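You operate a simulated robot arm through the tools that you are given. There is no shell and no other tool. Be economical: measure what you need, move in short steps, check, and stop when the job is done.

The job below is to be done with a simulated two-armed robot. You get a single attempt, and the scene is never put back.

JOB
Carry the fitting tray to its dock, bolt it, then brush off its crumbs.
Fine: draw the dock bolt ahead of the carry; carry in both hands; use the fitting brush and stand it back; fingers clear of the bolt. Where these are worked on the way, their far stop is far enough and under half their travel is too little: dock bolt. What is to be rubbed or washed off counts as gone when no trace of it is left.
Where things are to end (x, y in the base frame): fitting tray within 0.02 m of [0.49, 0.19].
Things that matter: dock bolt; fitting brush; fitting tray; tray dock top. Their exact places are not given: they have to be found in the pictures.

The check looks at the end state, three seconds after you hand in, the way a careful person would. Anything else that was tipped, shoved, dropped, spilled or broken makes it a failure.

ROBOT AND FRAMES
Two 7-joint arms with two-finger grippers on one trunk, on a base that drives. Base frame: it is fixed to the floor where the robot stands at the start and does not move with it; the origin is under the middle of the robot, x ahead of it, y to its left, z up; the surface under the hand at the start is at about z = 0.85. Lengths are in m, angles in rad, forces in N, time in s.
The left shoulder is at the start at [0.025, 0.214, 1.231], the right one opposite. With the tool pointing down near the work surface each hand reaches from about 0.1 to 0.76 m from the robot's upright axis, wherever it stands, measured 20 degrees to its own side. Places, roughly: dock bolt [0.6, 0.2, 1]; tray dock top [0.5, 0.2, 0.9]. Payload 2.2 kg a hand.
Tool frame (each hand has its own): the origin (TCP) lies between the finger pads and is the grasp point; the fingertips stand 0.019 m ahead of it; z points along the fingers, y is the line along which they close. Largest opening 0.116 m; the body of the gripper starts 0.07 m behind the TCP.
Orientation is that of the tool frame in the base frame, as a unit quaternion [w, x, y, z]. With the fingers straight down and closing along the base's y, the tool's x points along the base's -x, its y along +y and its z along -z.

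CONTROLS
- The arms move only by the tool jog_arm. It takes "left_targets", "right_targets" or both (then of equal length, played together; a hand with none holds still); each is a list of rows, each a list of 6 numbers: the shift along the tool's x, y, z in m, then the turn, a rotation vector about the tool's x, y, z in rad. In form: [[dx, dy, dz, rx, ry, rz], ...]. A call has 1 to 20 rows; each row is the pose to reach, as a shift and turn from the pose commanded when the call began, along the tool's axes at that moment. "left_hand" and "right_hand" are, for a hand that has rows, the finger opening in m, from 0 to 0.116, set as the call begins (left out, the last holds). Each row takes 0.2 s and may step no farther than 0.05 m and 0.15 rad from the row before; otherwise, or with a gripper value out of range, the whole call is refused. A pose out of reach is approached as far as the arm can. The call stops where the force on the tool passes 40 N (or 10 N more than at its start, if that is more) or the arm is blocked; 0.2 s more then pass. The fingers move at their own pace and stop on an object; they squeeze with about 32 N. The grip force told is the motor's: it shows also when the fingers shut on nothing. Time passes only in rows, and 0.2 s behind the last, so rows that repeat a pose let the fingers close. The reply holds the time, the measured pose of the TCP, the force on the tool along the base axes, the opening and the grip force, in the units named above and with some noise, with the torque about the TCP (base axes, N m) and any sound that the robot's microphone picked up.
- Cameras (640 x 400 px; columns grow to the right, rows downward): "scene" is now at [0.1306, -0.0172, 1.3979]; the picture's right is [-0.16, -0.99, -0.00], its down [-0.59, 0.10, -0.80] and it looks along [0.79, -0.13, -0.60] (base axes); focal length 256 px, centre (320, 200). "left" rides on the left gripper at [0.069, 0.015, -0.097] in its tool frame; the picture's right is [-0.21, 0.98, 0.00], its down [-0.76, -0.17, -0.63] and it looks along [-0.62, -0.14, 0.77] (tool axes); focal length 251 px, centre (320, 200). "right" rides on the right gripper at [0.069, -0.015, -0.097] in its tool frame; the picture's right is [0.21, 0.98, 0.00], its down [-0.76, 0.17, -0.63] and it looks along [-0.62, 0.14, 0.78] (tool axes); focal length 251 px, centre (320, 200).
- grab_frame(camera): a new picture of that camera. No time passes.
- raise_lower(by): slides the trunk up (or, below 0, down) by that many m; the arms and the scene camera ride with it, the base frame stays. It gives what a move gives, with no picture.
- drive_base(legs): drives the robot by 1 to 6 legs, each [ahead, left, turn to the left] in m, m and rad, along the robot's own axes; the way and the turn of a leg run together, so that a leg with both is an arc; at most 1.5 m and 3.142 rad a leg. The arms and the cameras ride along, it lands a little off, and it stops where it bumps. It gives what a move gives.
- pan_tilt(pan, tilt): turns the head with the scene camera to pan (to the left, within 1.396 rad either way) and tilt (down, from -0.506 to 1.204), counted from straight ahead of the robot. It gives what a move gives.
- locate(camera, pixels): for up to 12 pixels [column, row] of the newest picture of that camera ("zoom" is the newest enlarged one), the place [x, y, z] in the base frame of the surface seen there, good to about 0.002 m. No time passes.
- inspect(camera, box): a new picture of the part [left, top, right, bottom] of that camera's present view, enlarged. No time passes.
- finish_job(): hands the job in; it is judged then, once.

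Go step by step. Measure first, check grasps and placings, and put right what went wrong. The budget is 80 turns and 70 pictures, counting those below and the enlarged ones. Unless the task says otherwise, let go and move clear before handing in, and close with one line.

The tools are called after ">>>" as a command line: name --argument value ..., lists and objects as JSON in quotes. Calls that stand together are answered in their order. jog_arm: Moves the arms, as the interface text tells. Its arguments: {"type":"object","properties":{"left_targets":{"type":"array","items":{"type":"array","items":{"type":"number"}}},"left_hand":{"type":"number"},"right_targets":{"type":"array","items":{"type":"array","items":{"type":"number"}}},"right_hand":{"type":"number"}},"required":[]} The other tools are called the same way: raise_lower (by) slides the trunk up or down; drive_base (legs) drives the base; pan_tilt (pan, tilt) turns the head that bears the scene camera; grab_frame (camera) takes a picture; locate (camera, pixels) gives the place of the surface under pixels of a picture; inspect (camera, box) takes an enlarged picture of a part of a camera's view; finish_job () hands the job in.

At the start:

```text
clock: 0.0
left_tool_pos: [0.5704, 0.1589, 1.2397]
left_ee_rot: [-0.001, -0.001, 1.0, 0.001]
left_force: [-0.1, 0.4, -0.3]
left_moment: [0.0, 0.0, -0.04]
left_finger_gap: 0.1162
left_grip_force: 0.1
right_tool_pos: [0.4425, -0.2681, 1.2396]
right_ee_rot: [0.0, 0.0, 1.0, 0.0]
right_force: [0.5, 0.2, -0.1]
right_moment: [-0.02, 0.0, 0.0]
right_finger_gap: 0.1161
right_grip_force: 0.0
trunk travel left (down, up): [-0.375, 0.115]
robot x, y, heading: [0.0011, 0.0042, -0.001]
head pan, tilt: [-0.159, 0.635]
```

scene: 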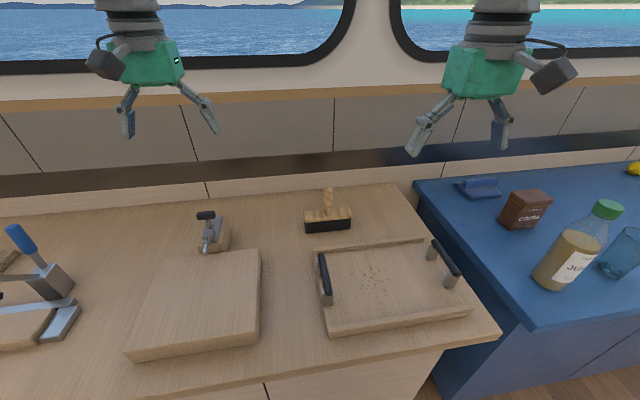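
right: 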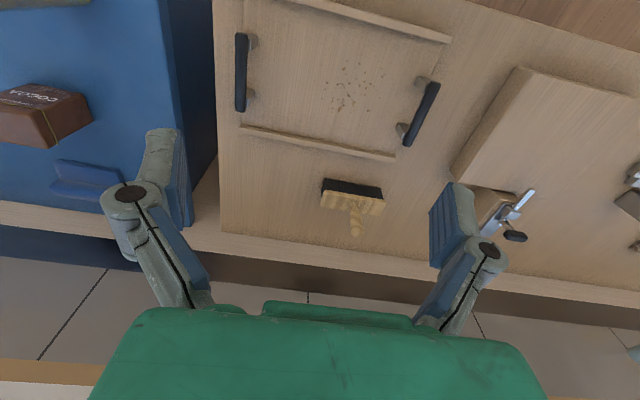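
left: 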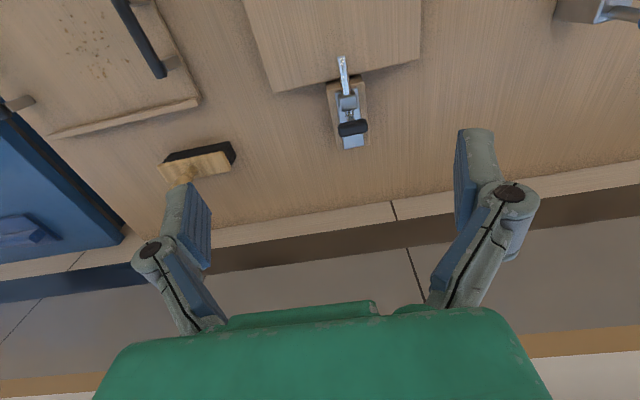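

The scene picture shows the tray with two handles at (325,278) and (445,262), crumbs at (370,275), the brush at (328,212), the dock block at (200,300), and the bolt at (210,232). I'll enlarge these next.

>>> inspect --camera "scene" --box '[110, 170, 290, 370]'

>>> inspect --camera "scene" --box '[290, 170, 500, 350]'

>>> inspect --camera "left" --box '[290, 30, 410, 170]'

>>> locate --camera "scene" --pixels '[[175, 254], [259, 252], [134, 350], [258, 340], [318, 255], [424, 240], [332, 332], [467, 312], [322, 258], [328, 296], [433, 245], [456, 272]]'

>>> locate --camera "left" --pixels '[[341, 60], [344, 90], [348, 128], [355, 142], [349, 105], [332, 86], [346, 75], [180, 162], [230, 155], [300, 60], [400, 40], [270, 140]]'

```text
2.00 times, centred on (200, 270) of scene
```

zoom: 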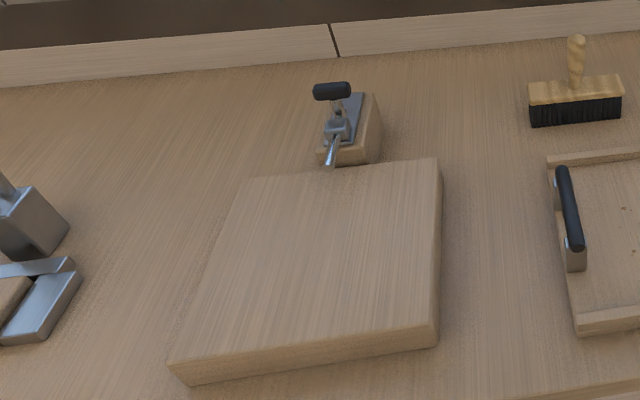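

```text
2.22 times, centred on (395, 260) of scene
```

zoom: 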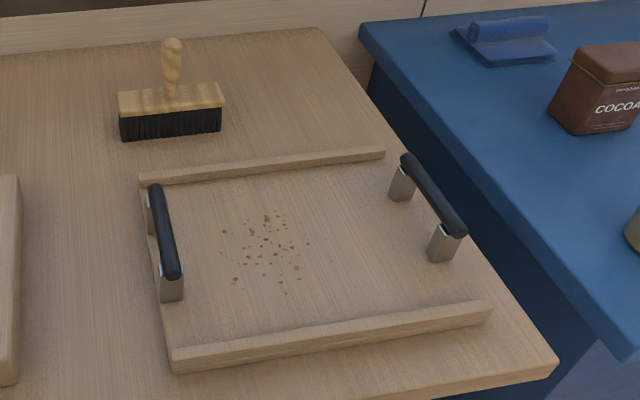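

```text
2.86 times, centred on (350, 100) of left
```

zoom: 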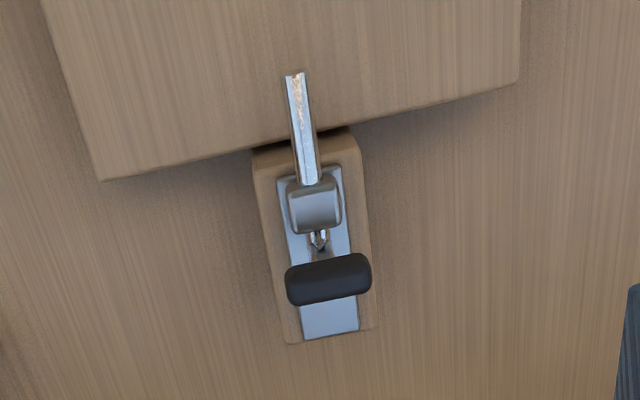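

```text
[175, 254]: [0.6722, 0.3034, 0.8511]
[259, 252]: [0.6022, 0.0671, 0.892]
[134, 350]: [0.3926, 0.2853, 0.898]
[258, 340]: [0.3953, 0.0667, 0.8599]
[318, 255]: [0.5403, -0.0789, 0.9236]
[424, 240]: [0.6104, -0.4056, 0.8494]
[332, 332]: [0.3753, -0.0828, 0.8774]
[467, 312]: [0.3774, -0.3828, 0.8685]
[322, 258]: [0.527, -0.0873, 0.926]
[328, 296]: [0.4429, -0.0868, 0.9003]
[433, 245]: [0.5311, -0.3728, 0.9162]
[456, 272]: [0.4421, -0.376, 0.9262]
```

```text
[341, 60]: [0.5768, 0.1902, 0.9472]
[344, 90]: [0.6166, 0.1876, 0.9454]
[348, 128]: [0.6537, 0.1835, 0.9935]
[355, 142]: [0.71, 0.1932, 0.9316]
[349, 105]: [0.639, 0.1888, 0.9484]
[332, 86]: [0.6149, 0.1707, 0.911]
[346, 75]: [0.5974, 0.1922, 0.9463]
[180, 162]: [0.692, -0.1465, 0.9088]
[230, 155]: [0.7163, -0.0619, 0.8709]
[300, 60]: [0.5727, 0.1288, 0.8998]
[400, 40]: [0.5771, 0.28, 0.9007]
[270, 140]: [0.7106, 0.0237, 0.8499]
```

The bolt bar runs along x at about z 0.945, with its tip over the dock edge at x 0.573. The knob is at about (0.654, 0.185, 0.99). I'll bring the left hand above the knob and look more closely.

>>> jog_arm --left_targets '[[-0.03, 0.01, 0.03, 0, 0, 0], [-0.06, 0.02, 0.06, 0, 0, 0], [-0.084, 0.026, 0.09, 0, 0, 0], [-0.084, 0.026, 0.12, 0, 0, 0], [-0.084, 0.026, 0.12, 0, 0, 0]]' --left_hand 0.08

>>> grab_frame --camera "left"

>>> inspect --camera "scene" --box '[170, 200, 250, 260]'

>>> locate --camera "zoom" --pixels '[[230, 120], [280, 120], [340, 120], [280, 100], [280, 140], [320, 170], [300, 220], [280, 300], [270, 350], [320, 240]]'

```text
clock: 1.2
left_tool_pos: [0.6495, 0.1848, 1.1216]
left_ee_rot: [0.001, 0.0, 1.0, 0.001]
left_force: [-0.1, -0.2, -0.3]
left_moment: [-0.03, -0.04, 0.02]
left_finger_gap: 0.0801
left_grip_force: 0.2
right_tool_pos: [0.4377, -0.2686, 1.24]
right_ee_rot: [0.001, 0.0, 1.0, 0.002]
right_force: [0.8, 0.7, 0.4]
right_moment: [-0.03, 0.02, 0.03]
right_finger_gap: 0.1158
right_grip_force: 0.1
trunk travel left (down, up): [-0.375, 0.115]
robot x, y, heading: [0.0017, 0.0, 0.005]
head pan, tilt: [-0.159, 0.635]
```

```text
63 pictures are left
```

left: 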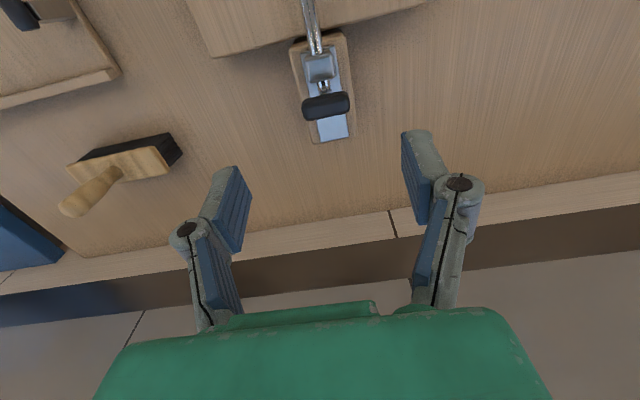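

```text
6.67 times, centred on (210, 230) of scene
```

zoom: 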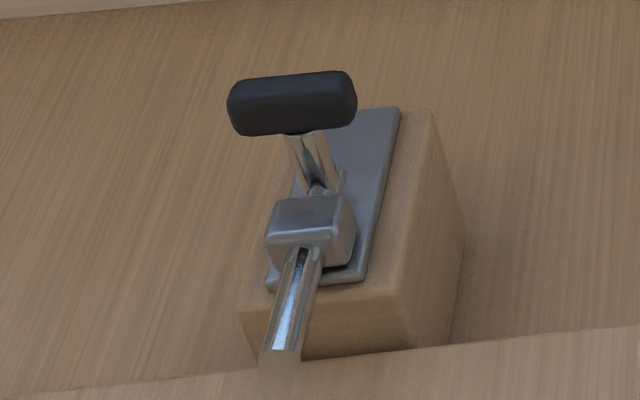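

```text
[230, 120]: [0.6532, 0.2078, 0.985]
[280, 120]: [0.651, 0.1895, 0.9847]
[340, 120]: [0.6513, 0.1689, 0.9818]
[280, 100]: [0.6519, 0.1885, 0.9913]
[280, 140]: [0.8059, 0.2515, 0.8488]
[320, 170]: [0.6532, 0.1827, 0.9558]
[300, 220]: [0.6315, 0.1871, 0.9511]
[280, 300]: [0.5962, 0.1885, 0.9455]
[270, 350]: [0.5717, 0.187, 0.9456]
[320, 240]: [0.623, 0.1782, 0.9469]
```

The knob spans x 0.651–0.668, y 0.166–0.208 and z 0.98–0.998. I'll lower the left hand around it with the fingers closing along y, then grip it.

>>> jog_arm --left_targets '[[-0.008, 0.002, 0.04, 0, 0, 0], [-0.009, 0.002, 0.08, 0, 0, 0], [-0.009, 0.002, 0.11, 0, 0, 0], [-0.009, 0.002, 0.13, 0, 0, 0], [-0.009, 0.002, 0.13, 0, 0, 0]]' --left_hand 0.08

>>> grab_frame --camera "left"

>>> inspect --camera "scene" --box '[160, 180, 260, 260]'

```text
clock: 2.4
left_tool_pos: [0.6628, 0.1856, 0.9902]
left_ee_rot: [0.0, 0.0, 1.0, 0.001]
left_force: [-0.5, -0.8, -0.1]
left_moment: [-0.02, -0.06, -0.01]
left_finger_gap: 0.0801
left_grip_force: 0.0
right_tool_pos: [0.4386, -0.2676, 1.2405]
right_ee_rot: [0.002, 0.001, 1.0, 0.0]
right_force: [-0.1, 0.9, 0.1]
right_moment: [-0.01, -0.02, -0.02]
right_finger_gap: 0.1161
right_grip_force: 0.0
trunk travel left (down, up): [-0.375, 0.115]
robot x, y, heading: [-0.0032, -0.0001, -0.001]
head pan, tilt: [-0.159, 0.635]
```

```text
61 pictures are left
```

left: 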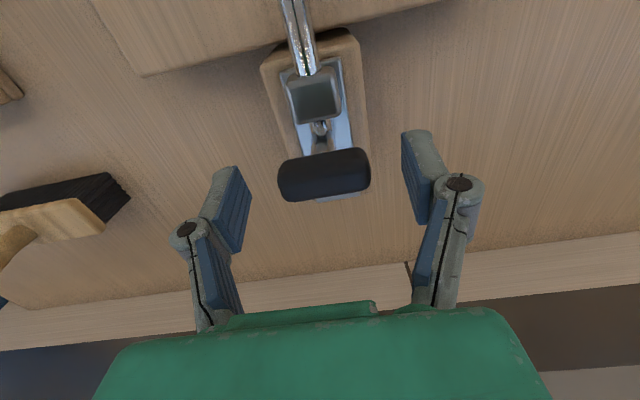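

```text
5.00 times, centred on (210, 220) of scene
```

zoom: 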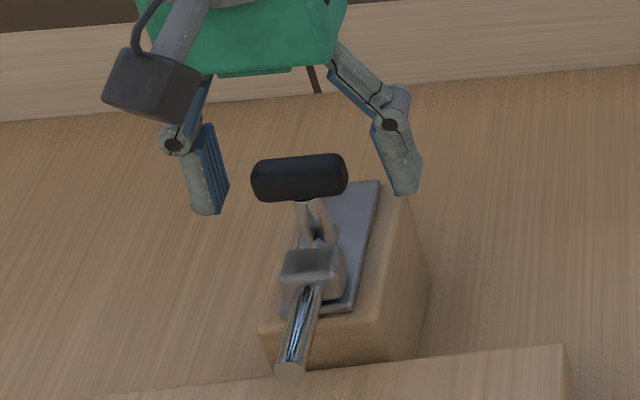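

The fingers are on both sides of the knob. I'll close them, then draw +x in small steps.

>>> jog_arm --left_targets '[[0, 0, 0, 0, 0, 0], [0, 0, 0, 0, 0, 0], [-0.01, 0, 0, 0, 0, 0], [-0.02, 0, 0, 0, 0, 0], [-0.02, 0, 0, 0, 0, 0]]' --left_hand 0.025

>>> inspect --camera "scene" --box '[160, 180, 260, 260]'

```text
clock: 3.6
left_tool_pos: [0.6822, 0.188, 0.9909]
left_ee_rot: [0.0, 0.0, 1.0, -0.001]
left_force: [0.8, 5.9, -2.1]
left_moment: [0.12, -0.44, 0.03]
left_finger_gap: 0.0431
left_grip_force: 44.9
right_tool_pos: [0.4386, -0.2658, 1.2408]
right_ee_rot: [0.001, -0.001, 1.0, -0.001]
right_force: [0.2, 1.4, -1.1]
right_moment: [-0.03, -0.02, 0.02]
right_finger_gap: 0.1159
right_grip_force: 0.0
trunk travel left (down, up): [-0.375, 0.115]
robot x, y, heading: [0.0029, 0.0001, 0.002]
head pan, tilt: [-0.159, 0.635]
```

```text
5.00 times, centred on (210, 220) of scene
```

zoom: 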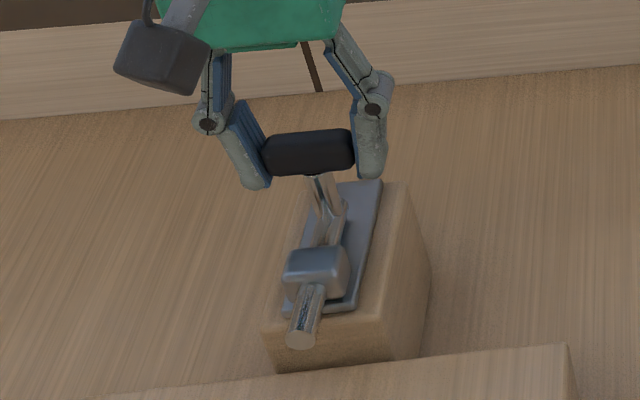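

The bolt slides with the hand, so I'll keep drawing until it stops.

>>> jog_arm --left_targets '[[-0.008, 0, 0, 0, 0, 0], [-0.016, 0, 0, 0, 0, 0], [-0.024, 0, 0, 0, 0, 0], [-0.032, 0, 0, 0, 0, 0], [-0.04, 0, 0, 0, 0, 0]]'

>>> inspect --camera "scene" --box '[160, 180, 260, 260]'

```text
clock: 4.8
left_tool_pos: [0.7134, 0.1881, 0.9905]
left_ee_rot: [-0.003, 0.0, 1.0, -0.001]
left_force: [-27.3, 5.2, -8.2]
left_moment: [-0.21, 0.18, 0.09]
left_finger_gap: 0.043
left_grip_force: 44.9
left hand out of reach, approached as far as the arm can: row 5
right_tool_pos: [0.4361, -0.2662, 1.242]
right_ee_rot: [0.002, 0.001, 1.0, 0.0]
right_force: [0.9, 0.2, 0.5]
right_moment: [0.0, 0.0, -0.03]
right_finger_gap: 0.1159
right_grip_force: 0.1
trunk travel left (down, up): [-0.375, 0.115]
robot x, y, heading: [0.0016, -0.0047, -0.003]
head pan, tilt: [-0.159, 0.635]
```

```text
5.00 times, centred on (210, 220) of scene
```

zoom: 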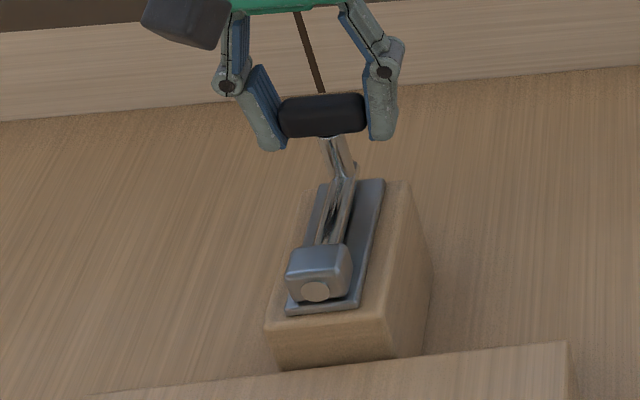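

The bolt tip is now flush with its keeper and a stop force of -27 N is felt, so it is fully drawn. I'll release, lift clear, and look at the tray handles.

>>> jog_arm --left_targets '[[0.005, 0, 0, 0, 0, 0], [0.005, 0, 0, 0, 0, 0], [0.005, 0, -0.04, 0, 0, 0], [0.005, 0, -0.08, 0, 0, 0], [0.03, -0.02, -0.12, 0, 0, 0], [0.07, -0.05, -0.13, 0, 0, 0], [0.11, -0.07, -0.13, 0, 0, 0], [0.15, -0.1, -0.13, 0, 0, 0], [0.19, -0.13, -0.13, 0, 0, 0], [0.23, -0.16, -0.13, 0, 0, 0], [0.23, -0.2, -0.13, 0, 0, 0], [0.23, -0.24, -0.13, 0, 0, 0], [0.23, -0.27, -0.13, 0, 0, 0], [0.23, -0.27, -0.13, 0, 0, 0]]' --left_hand 0.09

>>> jog_arm --right_targets '[[-0.015, -0.03, 0.03, 0, 0, 0], [-0.03, -0.06, 0.06, 0, 0, 0], [-0.045, -0.09, 0.09, 0, 0, 0], [-0.045, -0.106, 0.12, 0, 0, 0], [-0.045, -0.106, 0.12, 0, 0, 0]]' --right_hand 0.08

>>> grab_frame --camera "scene"

>>> grab_frame --camera "left"

>>> grab_frame --camera "right"

```text
refused: row 5 steps farther than a row can; nothing moved
```

```text
clock: 6.0
left_tool_pos: [0.713, 0.1874, 0.9907]
left_ee_rot: [-0.003, 0.0, 1.0, 0.0]
left_force: [-33.5, 2.2, -14.1]
left_moment: [0.18, 0.58, 0.1]
left_finger_gap: 0.0429
left_grip_force: 44.8
right_tool_pos: [0.482, -0.3705, 1.1222]
right_ee_rot: [0.002, 0.0, 1.0, 0.0]
right_force: [-0.8, -1.0, 0.8]
right_moment: [0.0, -0.01, 0.01]
right_finger_gap: 0.08
right_grip_force: 0.0
trunk travel left (down, up): [-0.375, 0.115]
robot x, y, heading: [-0.0002, 0.0008, 0.002]
head pan, tilt: [-0.159, 0.635]
```

```text
57 pictures are left
```

scene: 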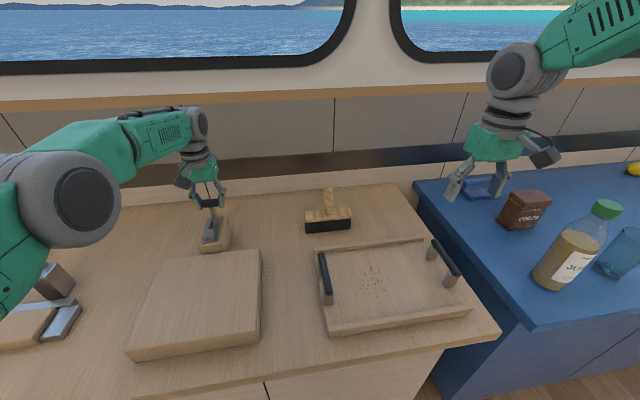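

```text
56 pictures are left
```

left: 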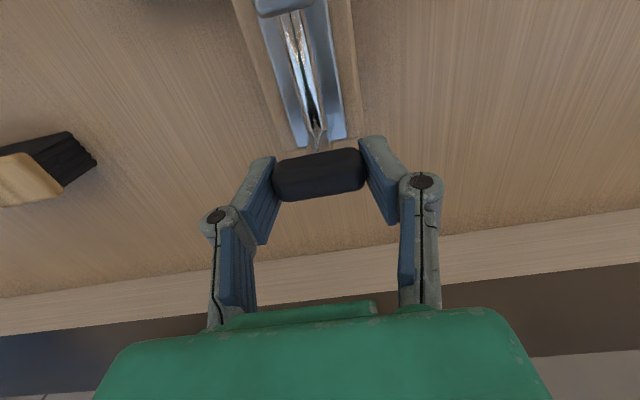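

```text
55 pictures are left
```

right: 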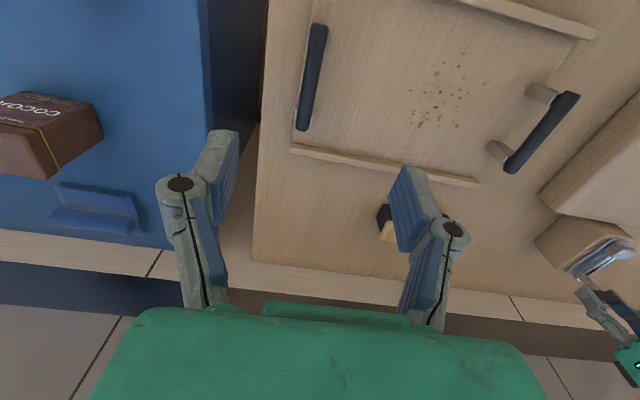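

The first call was refused because of a step size; the bolt is still held drawn. I'll release with smaller steps and locate the handles.

>>> locate --camera "right" --pixels '[[319, 30], [304, 124], [312, 78], [574, 97], [512, 165], [543, 131], [302, 78], [322, 78], [450, 180], [380, 60], [400, 163]]'

>>> jog_arm --left_targets '[[0.005, 0, 0, 0, 0, 0], [0.005, 0, 0, 0, 0, 0], [0.005, 0, -0.03, 0, 0, 0], [0.005, 0, -0.065, 0, 0, 0], [0.02, 0, -0.1, 0, 0, 0], [0.05, -0.02, -0.13, 0, 0, 0], [0.085, -0.05, -0.13, 0, 0, 0], [0.12, -0.08, -0.13, 0, 0, 0], [0.155, -0.11, -0.13, 0, 0, 0], [0.19, -0.14, -0.13, 0, 0, 0], [0.22, -0.17, -0.13, 0, 0, 0], [0.23, -0.21, -0.13, 0, 0, 0], [0.23, -0.25, -0.13, 0, 0, 0], [0.23, -0.27, -0.13, 0, 0, 0], [0.23, -0.27, -0.13, 0, 0, 0]]' --left_hand 0.08

>>> grab_frame --camera "scene"

>>> grab_frame --camera "left"

```text
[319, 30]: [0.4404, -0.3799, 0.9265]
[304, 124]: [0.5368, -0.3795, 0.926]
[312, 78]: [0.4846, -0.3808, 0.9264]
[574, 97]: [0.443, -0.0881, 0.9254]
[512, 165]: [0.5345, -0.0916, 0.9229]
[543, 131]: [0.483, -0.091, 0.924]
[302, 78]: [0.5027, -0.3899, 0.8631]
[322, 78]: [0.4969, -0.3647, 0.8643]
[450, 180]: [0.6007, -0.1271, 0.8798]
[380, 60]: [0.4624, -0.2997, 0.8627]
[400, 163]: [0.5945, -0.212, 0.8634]
```

```text
clock: 9.4
left_tool_pos: [0.5031, -0.0591, 1.1559]
left_ee_rot: [0.008, -0.029, 0.999, -0.037]
left_force: [-0.2, -0.4, -0.3]
left_moment: [-0.02, -0.01, 0.03]
left_finger_gap: 0.0803
left_grip_force: 0.0
right_tool_pos: [0.4801, -0.3685, 1.124]
right_ee_rot: [0.004, 0.001, 1.0, -0.001]
right_force: [-1.2, 0.5, -0.1]
right_moment: [-0.02, -0.02, 0.01]
right_finger_gap: 0.0801
right_grip_force: 0.1
trunk travel left (down, up): [-0.375, 0.115]
robot x, y, heading: [-0.0029, 0.0008, -0.002]
head pan, tilt: [-0.159, 0.635]
stopped in row 15 (left hand): the arm was blocked; the commanded pose is now the measured one
```

```text
54 pictures are left
```

scene: 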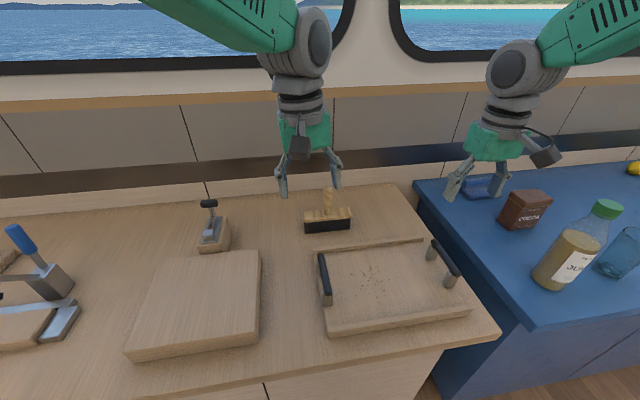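

```text
53 pictures are left
```

left: 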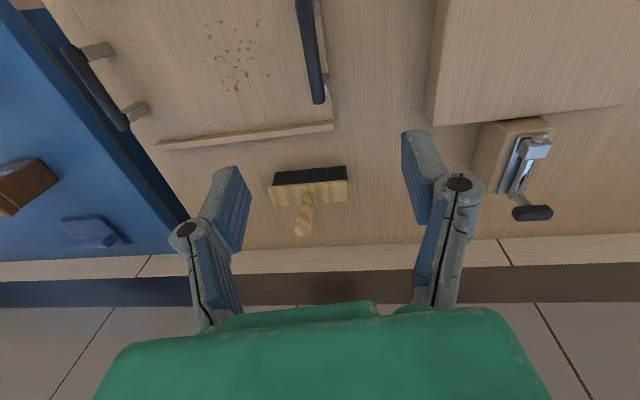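

The left arm is blocked when reaching across to y -0.06. I'll drive the base to the right so both handles sit comfortably in reach. First I'll pull the hands in and check the tall items on the blue counter.

>>> locate --camera "scene" --pixels '[[606, 207], [545, 195], [545, 330], [415, 185], [500, 335], [384, 350], [330, 195], [210, 205], [212, 225], [225, 245], [540, 285], [350, 385]]'

>>> jog_arm --left_targets '[[0.01, 0.03, 0, -0.037, 0.008, 0.029], [0.02, 0.06, 0, -0.074, 0.016, 0.058], [0.023, 0.09, 0, -0.074, 0.016, 0.058], [0.023, 0.12, 0, -0.074, 0.016, 0.058], [0.023, 0.12, 0, -0.074, 0.016, 0.058]]' --right_targets '[[0, 0.03, -0.01, 0, 0, 0], [0, 0.07, -0.02, 0, 0, 0], [0, 0.11, -0.03, 0, 0, 0], [0, 0.15, -0.035, 0, 0, 0], [0, 0.17, -0.035, 0, 0, 0]]'

```text
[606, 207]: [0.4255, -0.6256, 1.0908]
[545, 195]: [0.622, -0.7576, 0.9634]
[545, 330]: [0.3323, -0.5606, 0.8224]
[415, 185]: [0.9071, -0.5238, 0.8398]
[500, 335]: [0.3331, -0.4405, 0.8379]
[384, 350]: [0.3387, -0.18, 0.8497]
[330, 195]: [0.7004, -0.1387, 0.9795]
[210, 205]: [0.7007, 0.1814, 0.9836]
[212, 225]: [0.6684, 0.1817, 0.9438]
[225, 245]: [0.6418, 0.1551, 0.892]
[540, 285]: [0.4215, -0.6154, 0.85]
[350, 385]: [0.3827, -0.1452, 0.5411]
```

```text
clock: 10.6
left_tool_pos: [0.4711, 0.0615, 1.1475]
left_ee_rot: [0.001, 0.0, 1.0, 0.0]
left_force: [0.3, -0.2, -0.3]
left_moment: [0.01, 0.0, 0.03]
left_finger_gap: 0.0801
left_grip_force: 0.0
right_tool_pos: [0.4833, -0.1963, 1.1587]
right_ee_rot: [0.003, 0.0, 1.0, -0.001]
right_force: [-0.5, 0.1, -0.5]
right_moment: [0.0, -0.02, -0.02]
right_finger_gap: 0.0799
right_grip_force: 0.1
trunk travel left (down, up): [-0.375, 0.115]
robot x, y, heading: [-0.0011, -0.0026, 0.001]
head pan, tilt: [-0.159, 0.635]
```

The bottle top at (0.425, -0.626, 1.09) is the only tall obstacle, so I'll drive 0.16 m to the right and check.

>>> drive_base --legs '[[0, -0.16, 0]]'

>>> grab_frame --camera "scene"

```text
clock: 12.0
left_tool_pos: [0.4723, -0.0747, 1.1445]
left_ee_rot: [0.0, -0.001, 1.0, -0.011]
left_force: [0.2, 1.0, 0.7]
left_moment: [-0.12, 0.01, 0.0]
left_finger_gap: 0.0799
left_grip_force: 0.1
right_tool_pos: [0.4828, -0.3317, 1.1611]
right_ee_rot: [0.004, -0.001, 1.0, -0.013]
right_force: [0.2, 0.8, 0.3]
right_moment: [-0.13, -0.03, 0.04]
right_finger_gap: 0.0801
right_grip_force: 0.0
trunk travel left (down, up): [-0.375, 0.115]
robot x, y, heading: [0.0001, -0.1646, 0.005]
head pan, tilt: [-0.159, 0.635]
```

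```text
52 pictures are left
```

scene: 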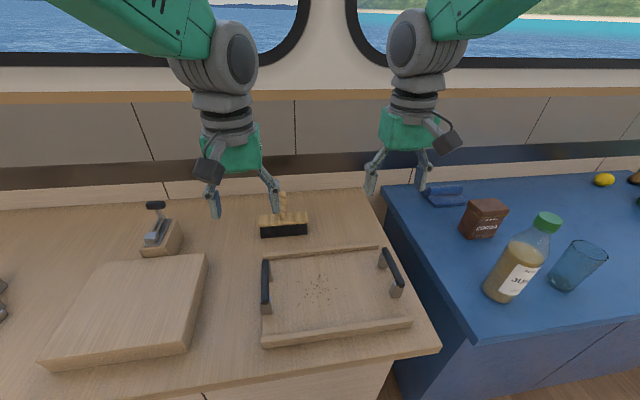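

The arms are clear of everything. I'll let the reading settle while lowering both hands partway toward the handles.

>>> jog_arm --left_targets '[[0, 0, 0.03, 0, 0, 0], [0, 0, 0.06, 0, 0, 0], [0, 0, 0.09, 0, 0, 0], [0, 0, 0.1, 0, 0, 0], [0, 0, 0.1, 0, 0, 0]]' --right_targets '[[0, 0, 0.03, 0, 0, 0], [0, 0, 0.06, 0, 0, 0], [0, 0, 0.09, 0, 0, 0], [0, 0, 0.115, 0, 0, 0], [0, 0, 0.115, 0, 0, 0]]'

>>> grab_frame --camera "left"

>>> grab_frame --camera "right"

```text
clock: 13.4
left_tool_pos: [0.4644, -0.1189, 1.0496]
left_ee_rot: [0.002, 0.004, 1.0, 0.007]
left_force: [0.2, 0.0, 0.0]
left_moment: [-0.04, 0.0, 0.01]
left_finger_gap: 0.0798
left_grip_force: 0.0
right_tool_pos: [0.4772, -0.3773, 1.0445]
right_ee_rot: [0.007, 0.001, 1.0, 0.005]
right_force: [-0.9, 0.5, -0.2]
right_moment: [-0.03, -0.02, 0.02]
right_finger_gap: 0.0799
right_grip_force: 0.2
trunk travel left (down, up): [-0.375, 0.115]
robot x, y, heading: [0.0005, -0.1681, -0.003]
head pan, tilt: [-0.159, 0.635]
stopped in row 5 (left hand): the arm was blocked; the commanded pose is now the measured one
```

```text
51 pictures are left
```

left: 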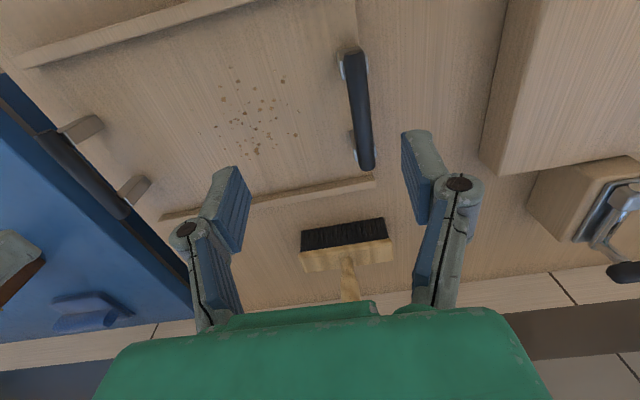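

```text
50 pictures are left
```

right: 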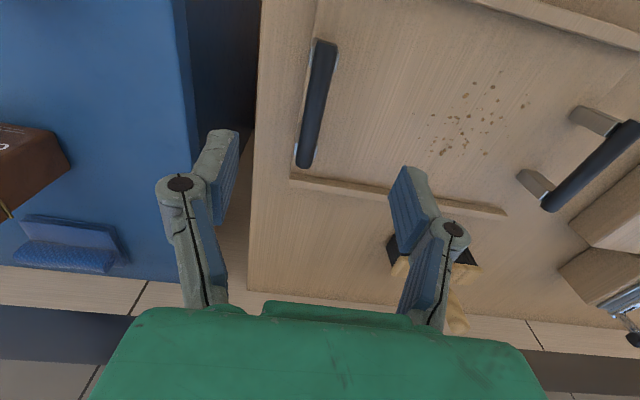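

The left arm is near a joint limit, so I'll drive another 0.08 m to the right for comfort, then align.

>>> drive_base --legs '[[0, -0.08, 0]]'

>>> jog_arm --left_targets '[[0, 0.03, 0, 0, 0, 0], [0, 0.06, 0, 0, 0, 0], [0, 0.09, 0, 0, 0, 0], [0, 0.1, 0, 0, 0, 0], [0, 0.1, 0, 0, 0, 0], [0, 0.1, 0, 0, 0, 0]]' --right_targets '[[0, 0.02, 0, 0, 0, 0], [0, 0.04, 0, 0, 0, 0], [0, 0.06, 0, 0, 0, 0], [0, 0.07, 0, 0, 0, 0], [0, 0.07, 0, 0, 0, 0], [0, 0.07, 0, 0, 0, 0]]'

>>> grab_frame --camera "scene"

>>> grab_frame --camera "left"

>>> grab_frame --camera "right"

```text
clock: 14.5
left_tool_pos: [0.4614, -0.148, 1.0511]
left_ee_rot: [0.006, 0.003, 1.0, -0.015]
left_force: [-0.2, 1.5, 1.6]
left_moment: [-0.13, 0.05, 0.0]
left_finger_gap: 0.0801
left_grip_force: 0.1
right_tool_pos: [0.4736, -0.4042, 1.0547]
right_ee_rot: [0.01, 0.001, 1.0, -0.017]
right_force: [0.0, 1.2, 1.0]
right_moment: [-0.11, 0.02, 0.05]
right_finger_gap: 0.0799
right_grip_force: 0.0
trunk travel left (down, up): [-0.375, 0.115]
robot x, y, heading: [0.0029, -0.2335, -0.005]
head pan, tilt: [-0.159, 0.635]
```

```text
clock: 16.1
left_tool_pos: [0.4585, -0.126, 1.0595]
left_ee_rot: [0.01, 0.007, 1.0, 0.016]
left_force: [0.5, -1.7, 0.0]
left_moment: [0.21, 0.07, 0.01]
left_finger_gap: 0.08
left_grip_force: 0.1
right_tool_pos: [0.4678, -0.4105, 1.0493]
right_ee_rot: [0.011, 0.003, 1.0, 0.014]
right_force: [-0.3, -1.3, 0.3]
right_moment: [0.17, 0.05, -0.01]
right_finger_gap: 0.0797
right_grip_force: 0.1
trunk travel left (down, up): [-0.375, 0.115]
robot x, y, heading: [0.0012, -0.2502, -0.004]
head pan, tilt: [-0.159, 0.635]
stopped in row 6 (left hand): the arm was blocked; the commanded pose is now the measured one
```

```text
49 pictures are left
```

scene: 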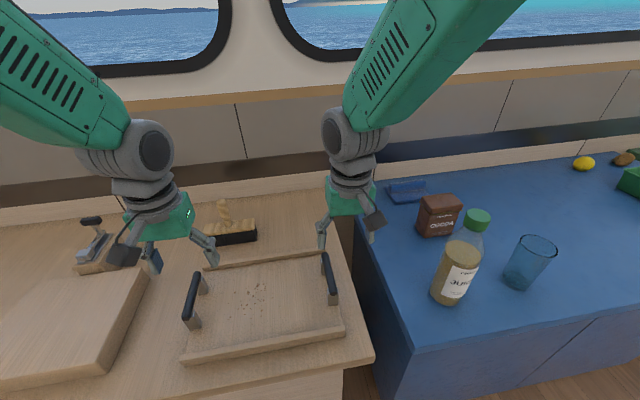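

```text
48 pictures are left
```

left: 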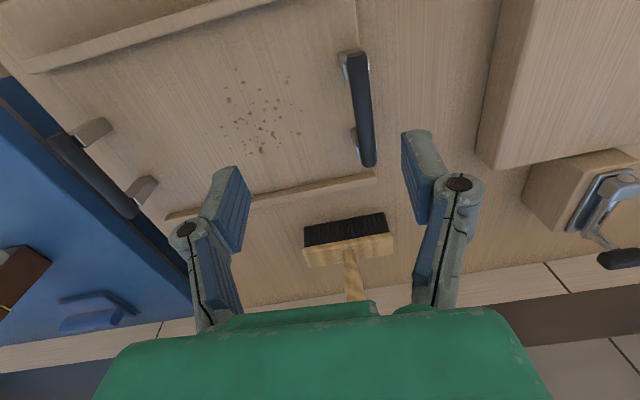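

```text
47 pictures are left
```

right: 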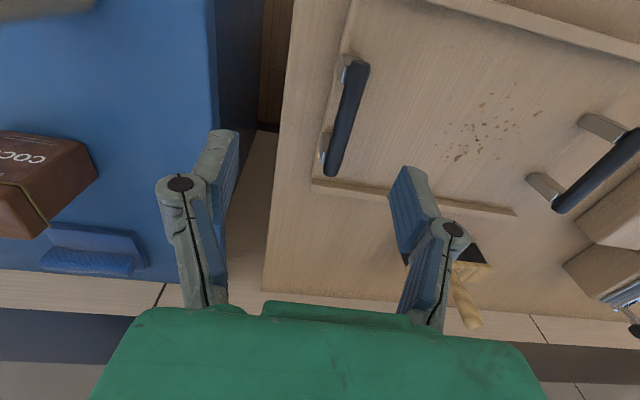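

After each drive the whole robot seems to sway: both hands are offset equally with a tilt of about 0.03 rad. I'll wait and read again.

>>> jog_arm --left_targets '[[0, 0, 0, 0, 0, 0], [0, 0, 0, 0, 0, 0], [0, 0, 0, 0, 0, 0], [0, 0, 0, 0, 0, 0], [0, 0, 0, 0, 0, 0], [0, 0, 0, 0, 0, 0], [0, 0, 0, 0, 0, 0], [0, 0, 0, 0, 0, 0], [0, 0, 0, 0, 0, 0], [0, 0, 0, 0, 0, 0]]'

>>> jog_arm --left_targets '[[0, 0, 0, 0, 0, 0], [0, 0, 0, 0, 0, 0]]'

```text
clock: 18.5
left_tool_pos: [0.4543, -0.0855, 1.0579]
left_ee_rot: [0.01, 0.004, 1.0, 0.004]
left_force: [1.5, -0.8, 0.3]
left_moment: [0.02, -0.01, 0.01]
left_finger_gap: 0.0799
left_grip_force: 0.1
right_tool_pos: [0.466, -0.3719, 1.0543]
right_ee_rot: [0.014, 0.0, 1.0, 0.002]
right_force: [-0.7, -0.7, -0.1]
right_moment: [0.05, -0.01, 0.0]
right_finger_gap: 0.0799
right_grip_force: 0.1
trunk travel left (down, up): [-0.375, 0.115]
robot x, y, heading: [0.0048, -0.2378, -0.002]
head pan, tilt: [-0.159, 0.635]
stopped in row 10 (left hand): the arm was blocked; the commanded pose is now the measured one
```

```text
clock: 19.3
left_tool_pos: [0.4496, -0.054, 1.0571]
left_ee_rot: [0.01, -0.002, 1.0, -0.006]
left_force: [-0.3, 0.8, 0.2]
left_moment: [-0.02, -0.05, -0.01]
left_finger_gap: 0.08
left_grip_force: 0.1
right_tool_pos: [0.4622, -0.3399, 1.0569]
right_ee_rot: [0.017, -0.005, 1.0, -0.008]
right_force: [-0.1, 0.0, 0.0]
right_moment: [-0.01, 0.01, 0.02]
right_finger_gap: 0.08
right_grip_force: 0.0
trunk travel left (down, up): [-0.375, 0.115]
robot x, y, heading: [0.0033, -0.2251, -0.002]
head pan, tilt: [-0.159, 0.635]
stopped in row 2 (left hand): the arm was blocked; the commanded pose is now the measured one
```

The robot still moves slowly: y drifts up and the pitch grows. I'll watch longer to tell whether it is an oscillation.

>>> jog_arm --right_targets '[[0, 0, 0, 0, 0, 0], [0, 0, 0, 0, 0, 0], [0, 0, 0, 0, 0, 0]]'

>>> jog_arm --right_targets '[[0, 0, 0, 0, 0, 0], [0, 0, 0, 0, 0, 0], [0, 0, 0, 0, 0, 0]]'

>>> jog_arm --right_targets '[[0, 0, 0, 0, 0, 0], [0, 0, 0, 0, 0, 0], [0, 0, 0, 0, 0, 0], [0, 0, 0, 0, 0, 0], [0, 0, 0, 0, 0, 0], [0, 0, 0, 0, 0, 0]]'

>>> grab_frame --camera "scene"

```text
clock: 20.1
left_tool_pos: [0.4511, -0.0399, 1.0542]
left_ee_rot: [0.01, -0.003, 1.0, -0.011]
left_force: [0.1, 1.1, 0.1]
left_moment: [-0.06, -0.02, 0.0]
left_finger_gap: 0.0799
left_grip_force: 0.0
right_tool_pos: [0.465, -0.3256, 1.0593]
right_ee_rot: [0.017, -0.006, 1.0, -0.013]
right_force: [0.0, 1.6, -0.9]
right_moment: [-0.11, -0.02, -0.01]
right_finger_gap: 0.0798
right_grip_force: 0.1
trunk travel left (down, up): [-0.375, 0.115]
robot x, y, heading: [0.0015, -0.2216, -0.0]
head pan, tilt: [-0.159, 0.635]
```

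```text
clock: 21.1
left_tool_pos: [0.447, -0.055, 1.0593]
left_ee_rot: [0.012, -0.002, 1.0, -0.005]
left_force: [-0.7, -0.3, 0.2]
left_moment: [-0.02, -0.01, 0.01]
left_finger_gap: 0.0801
left_grip_force: 0.1
right_tool_pos: [0.4599, -0.3385, 1.0587]
right_ee_rot: [0.019, -0.006, 1.0, -0.006]
right_force: [0.0, 0.3, 0.4]
right_moment: [0.04, -0.03, 0.0]
right_finger_gap: 0.0798
right_grip_force: 0.1
trunk travel left (down, up): [-0.375, 0.115]
robot x, y, heading: [0.0068, -0.2223, -0.004]
head pan, tilt: [-0.159, 0.635]
stopped in row 3 (right hand): the arm was blocked; the commanded pose is now the measured one
```

```text
clock: 22.5
left_tool_pos: [0.4479, -0.0499, 1.0582]
left_ee_rot: [0.011, -0.003, 1.0, -0.006]
left_force: [0.1, 1.1, 0.5]
left_moment: [-0.06, -0.03, -0.01]
left_finger_gap: 0.08
left_grip_force: 0.0
right_tool_pos: [0.4615, -0.3344, 1.0591]
right_ee_rot: [0.018, -0.007, 1.0, -0.008]
right_force: [-0.7, 0.9, -0.7]
right_moment: [-0.05, 0.06, 0.02]
right_finger_gap: 0.0802
right_grip_force: 0.2
trunk travel left (down, up): [-0.375, 0.115]
robot x, y, heading: [0.0024, -0.2201, -0.004]
head pan, tilt: [-0.159, 0.635]
```

```text
46 pictures are left
```

scene: 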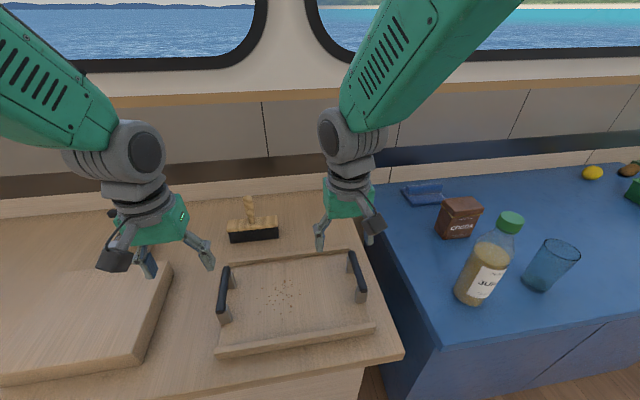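

It has settled near y -0.22 with the hands slightly tilted. I'll correct orientation and move both hands above the handles at about z 1.0.

>>> jog_arm --left_targets '[[-0.01, -0.01, 0.01, -0.003, 0.006, 0.002], [-0.02, -0.02, 0.02, -0.006, 0.011, 0.003], [-0.03, -0.03, 0.04, -0.009, 0.016, 0.005], [-0.039, -0.04, 0.058, -0.012, 0.022, 0.006], [-0.039, -0.04, 0.058, -0.012, 0.022, 0.006], [-0.039, -0.04, 0.058, -0.012, 0.022, 0.006]]' --right_targets '[[-0.006, -0.01, 0.01, -0.004, 0.009, 0.003], [-0.012, -0.02, 0.02, -0.008, 0.018, 0.007], [-0.02, -0.035, 0.04, -0.012, 0.027, 0.01], [-0.026, -0.046, 0.059, -0.016, 0.036, 0.014], [-0.026, -0.046, 0.059, -0.016, 0.036, 0.014], [-0.026, -0.046, 0.059, -0.016, 0.036, 0.014]]'

>>> jog_arm --right_targets '[[0, 0, 0, 0, 0, 0], [0, 0, 0, 0, 0, 0], [0, 0, 0, 0, 0, 0]]'

>>> grab_frame --camera "left"

>>> grab_frame --camera "right"

```text
clock: 23.9
left_tool_pos: [0.4886, -0.1101, 1.0021]
left_ee_rot: [0.001, 0.002, 1.0, 0.009]
left_force: [0.3, -1.0, -0.1]
left_moment: [0.04, 0.0, -0.02]
left_finger_gap: 0.0799
left_grip_force: 0.1
right_tool_pos: [0.4901, -0.403, 1.0003]
right_ee_rot: [0.0, 0.001, 1.0, 0.008]
right_force: [0.0, 0.4, -1.0]
right_moment: [0.09, 0.01, -0.04]
right_finger_gap: 0.0797
right_grip_force: 0.1
trunk travel left (down, up): [-0.375, 0.115]
robot x, y, heading: [-0.0009, -0.225, -0.007]
head pan, tilt: [-0.159, 0.635]
```

```text
clock: 24.7
left_tool_pos: [0.4884, -0.1006, 1.0027]
left_ee_rot: [0.0, 0.0, 1.0, 0.004]
left_force: [0.4, 0.2, -0.1]
left_moment: [0.02, 0.01, -0.01]
left_finger_gap: 0.0798
left_grip_force: 0.1
right_tool_pos: [0.4907, -0.3947, 1.0011]
right_ee_rot: [0.001, 0.002, 1.0, 0.004]
right_force: [-1.3, 0.4, -0.8]
right_moment: [-0.02, 0.02, -0.01]
right_finger_gap: 0.0798
right_grip_force: 0.0
trunk travel left (down, up): [-0.375, 0.115]
robot x, y, heading: [0.0022, -0.2252, -0.002]
head pan, tilt: [-0.159, 0.635]
```

```text
45 pictures are left
```

left: 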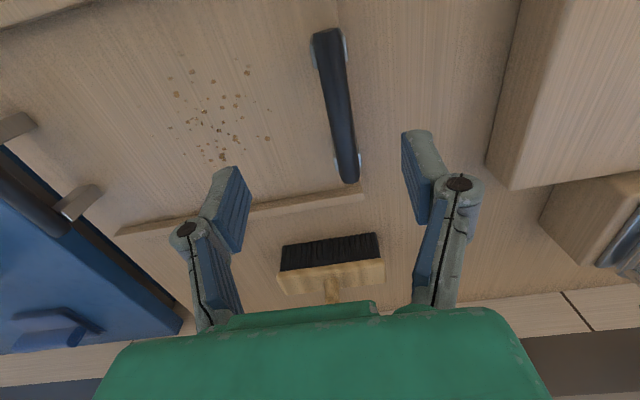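

```text
44 pictures are left
```

right: 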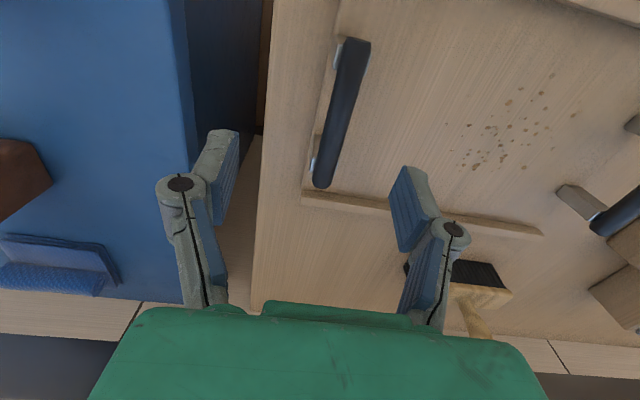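

Left y is -0.1006 (handle at -0.090) and right y is -0.395 (handle at -0.380). I'll nudge +y and lower both to z ≈ 0.92.

>>> jog_arm --left_targets '[[0, 0.005, 0.02, 0, 0, 0], [0, 0.01, 0.04, 0, 0, 0], [0, 0.01, 0.06, 0, 0, 0], [0, 0.01, 0.075, 0, 0, 0], [0, 0.01, 0.082, 0, 0, 0], [0, 0.01, 0.082, 0, 0, 0], [0, 0.01, 0.082, 0, 0, 0]]' --right_targets '[[0, 0.006, 0.02, 0, 0, 0], [0, 0.013, 0.04, 0, 0, 0], [0, 0.013, 0.06, 0, 0, 0], [0, 0.013, 0.075, 0, 0, 0], [0, 0.013, 0.082, 0, 0, 0], [0, 0.013, 0.082, 0, 0, 0], [0, 0.013, 0.082, 0, 0, 0]]'

>>> grab_frame --camera "scene"

>>> grab_frame --camera "left"

>>> grab_frame --camera "right"

```text
clock: 26.3
left_tool_pos: [0.4886, -0.0738, 0.9206]
left_ee_rot: [0.0, -0.002, 1.0, -0.002]
left_force: [-0.6, 0.5, 0.3]
left_moment: [-0.07, 0.0, 0.0]
left_finger_gap: 0.0801
left_grip_force: 0.2
right_tool_pos: [0.4916, -0.3633, 0.9192]
right_ee_rot: [0.001, 0.0, 1.0, -0.003]
right_force: [-0.7, 1.1, -0.1]
right_moment: [-0.08, -0.01, 0.01]
right_finger_gap: 0.08
right_grip_force: 0.1
trunk travel left (down, up): [-0.375, 0.115]
robot x, y, heading: [0.004, -0.22, -0.004]
head pan, tilt: [-0.159, 0.635]
```

```text
43 pictures are left
```

scene: 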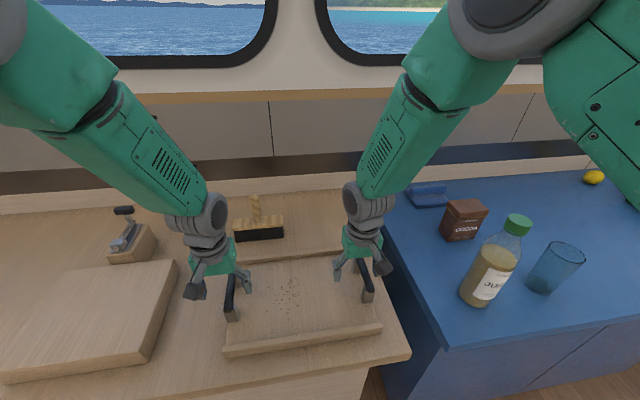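

```text
42 pictures are left
```

left: 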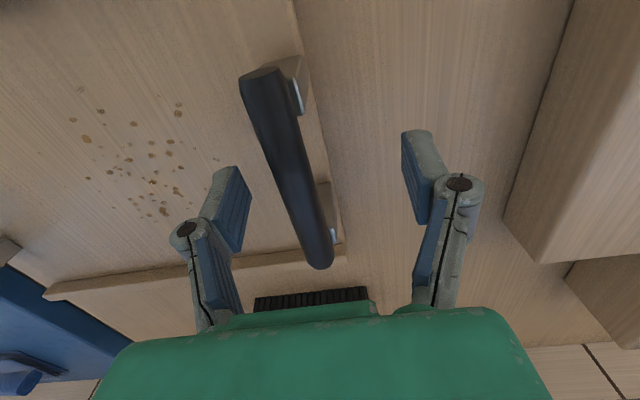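

```text
41 pictures are left
```

right: 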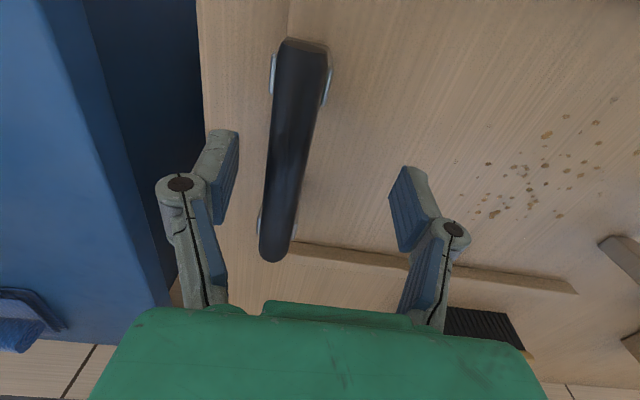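

Both handle bars lie between the fingers, with the hands about 0.016 m to +y due to sway. I'll wait and read again.

>>> jog_arm --left_targets '[[0, -0.006, 0, 0, 0, 0], [0, -0.006, 0, 0, 0, 0], [0, -0.006, 0, 0, 0, 0], [0, -0.006, 0, 0, 0, 0], [0, -0.006, 0, 0, 0, 0]]' --right_targets '[[0, -0.006, 0, 0, 0, 0], [0, -0.006, 0, 0, 0, 0], [0, -0.006, 0, 0, 0, 0], [0, -0.006, 0, 0, 0, 0], [0, -0.006, 0, 0, 0, 0]]'

>>> locate --camera "scene" --pixels '[[230, 278], [230, 318], [363, 262], [368, 300], [257, 233], [124, 210], [225, 350], [380, 325]]'

>>> jog_arm --right_targets '[[0, 0, 0, 0, 0, 0], [0, 0, 0, 0, 0, 0], [0, 0, 0, 0, 0, 0]]'

```text
clock: 27.5
left_tool_pos: [0.4892, -0.1063, 0.9232]
left_ee_rot: [0.0, 0.001, 1.0, 0.008]
left_force: [0.4, -0.2, -1.0]
left_moment: [0.08, 0.0, 0.0]
left_finger_gap: 0.0802
left_grip_force: 0.1
right_tool_pos: [0.4903, -0.3958, 0.9166]
right_ee_rot: [0.0, 0.003, 1.0, 0.009]
right_force: [0.1, 0.1, 0.2]
right_moment: [0.03, 0.04, 0.0]
right_finger_gap: 0.08
right_grip_force: 0.1
trunk travel left (down, up): [-0.375, 0.115]
robot x, y, heading: [0.0049, -0.2285, -0.001]
head pan, tilt: [-0.159, 0.635]
```

```text
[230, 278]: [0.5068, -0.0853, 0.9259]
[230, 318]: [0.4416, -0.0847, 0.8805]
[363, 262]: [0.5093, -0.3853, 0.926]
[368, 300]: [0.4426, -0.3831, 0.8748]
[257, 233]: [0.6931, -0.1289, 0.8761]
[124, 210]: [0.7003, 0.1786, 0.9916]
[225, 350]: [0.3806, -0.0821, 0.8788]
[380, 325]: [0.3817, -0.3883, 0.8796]
```

```text
clock: 28.3
left_tool_pos: [0.4896, -0.1028, 0.9217]
left_ee_rot: [0.001, 0.002, 1.0, 0.006]
left_force: [0.0, -1.1, 1.0]
left_moment: [0.02, 0.03, 0.02]
left_finger_gap: 0.0799
left_grip_force: 0.1
right_tool_pos: [0.4909, -0.3917, 0.9179]
right_ee_rot: [0.0, 0.002, 1.0, 0.007]
right_force: [0.4, 0.6, -1.1]
right_moment: [0.07, -0.02, -0.01]
right_finger_gap: 0.0801
right_grip_force: 0.1
trunk travel left (down, up): [-0.375, 0.115]
robot x, y, heading: [0.0061, -0.2244, 0.001]
head pan, tilt: [-0.159, 0.635]
```

The sway amplitude is about 0.015 m, with the bars well inside both openings. I'll close both grippers.

>>> jog_arm --left_targets '[[0, 0, 0, 0, 0, 0], [0, 0, 0, 0, 0, 0], [0, 0, 0, 0, 0, 0], [0, 0, 0, 0, 0, 0]]' --right_targets '[[0, 0, 0, 0, 0, 0], [0, 0, 0, 0, 0, 0], [0, 0, 0, 0, 0, 0], [0, 0, 0, 0, 0, 0]]' --left_hand 0.0 --right_hand 0.0

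>>> grab_frame --camera "scene"

```text
clock: 29.3
left_tool_pos: [0.4904, -0.0949, 0.9213]
left_ee_rot: [0.001, -0.002, 1.0, 0.008]
left_force: [2.5, 32.3, -0.6]
left_moment: [0.12, -0.06, 0.07]
left_finger_gap: 0.0165
left_grip_force: 31.8
right_tool_pos: [0.4912, -0.3922, 0.9168]
right_ee_rot: [0.001, 0.003, 1.0, 0.004]
right_force: [-1.5, -31.2, 0.1]
right_moment: [-0.08, 0.08, 0.35]
right_finger_gap: 0.0132
right_grip_force: 31.9
trunk travel left (down, up): [-0.375, 0.115]
robot x, y, heading: [0.0078, -0.2217, -0.0]
head pan, tilt: [-0.159, 0.635]
```

```text
40 pictures are left
```

scene: 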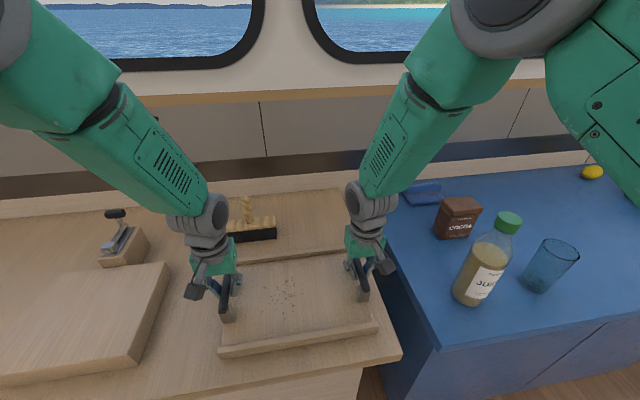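

The grips are 16.5 and 13.2 mm, and the opposing ±32 N along y shows the hands' commanded spacing is about 8 mm too small. I'll relax it and then lift in the same call.

>>> jog_arm --left_targets '[[0, 0.004, 0, 0, 0, 0], [0, 0.004, 0, 0, 0, 0], [0, 0.004, 0, 0, 0, 0]]' --right_targets '[[0, -0.004, 0, 0, 0, 0], [0, -0.004, 0, 0, 0, 0], [0, -0.004, 0, 0, 0, 0]]'

```text
clock: 30.1
left_tool_pos: [0.4912, -0.0881, 0.9205]
left_ee_rot: [0.001, 0.0, 1.0, 0.003]
left_force: [-0.3, 9.2, 11.5]
left_moment: [0.07, -0.14, 0.12]
left_finger_gap: 0.0159
left_grip_force: 32.4
right_tool_pos: [0.4913, -0.3846, 0.9172]
right_ee_rot: [0.002, 0.001, 1.0, 0.003]
right_force: [0.1, -5.5, 0.4]
right_moment: [0.09, -0.37, 0.07]
right_finger_gap: 0.0131
right_grip_force: 31.9
trunk travel left (down, up): [-0.375, 0.115]
robot x, y, heading: [0.0045, -0.2211, 0.002]
head pan, tilt: [-0.159, 0.635]
```

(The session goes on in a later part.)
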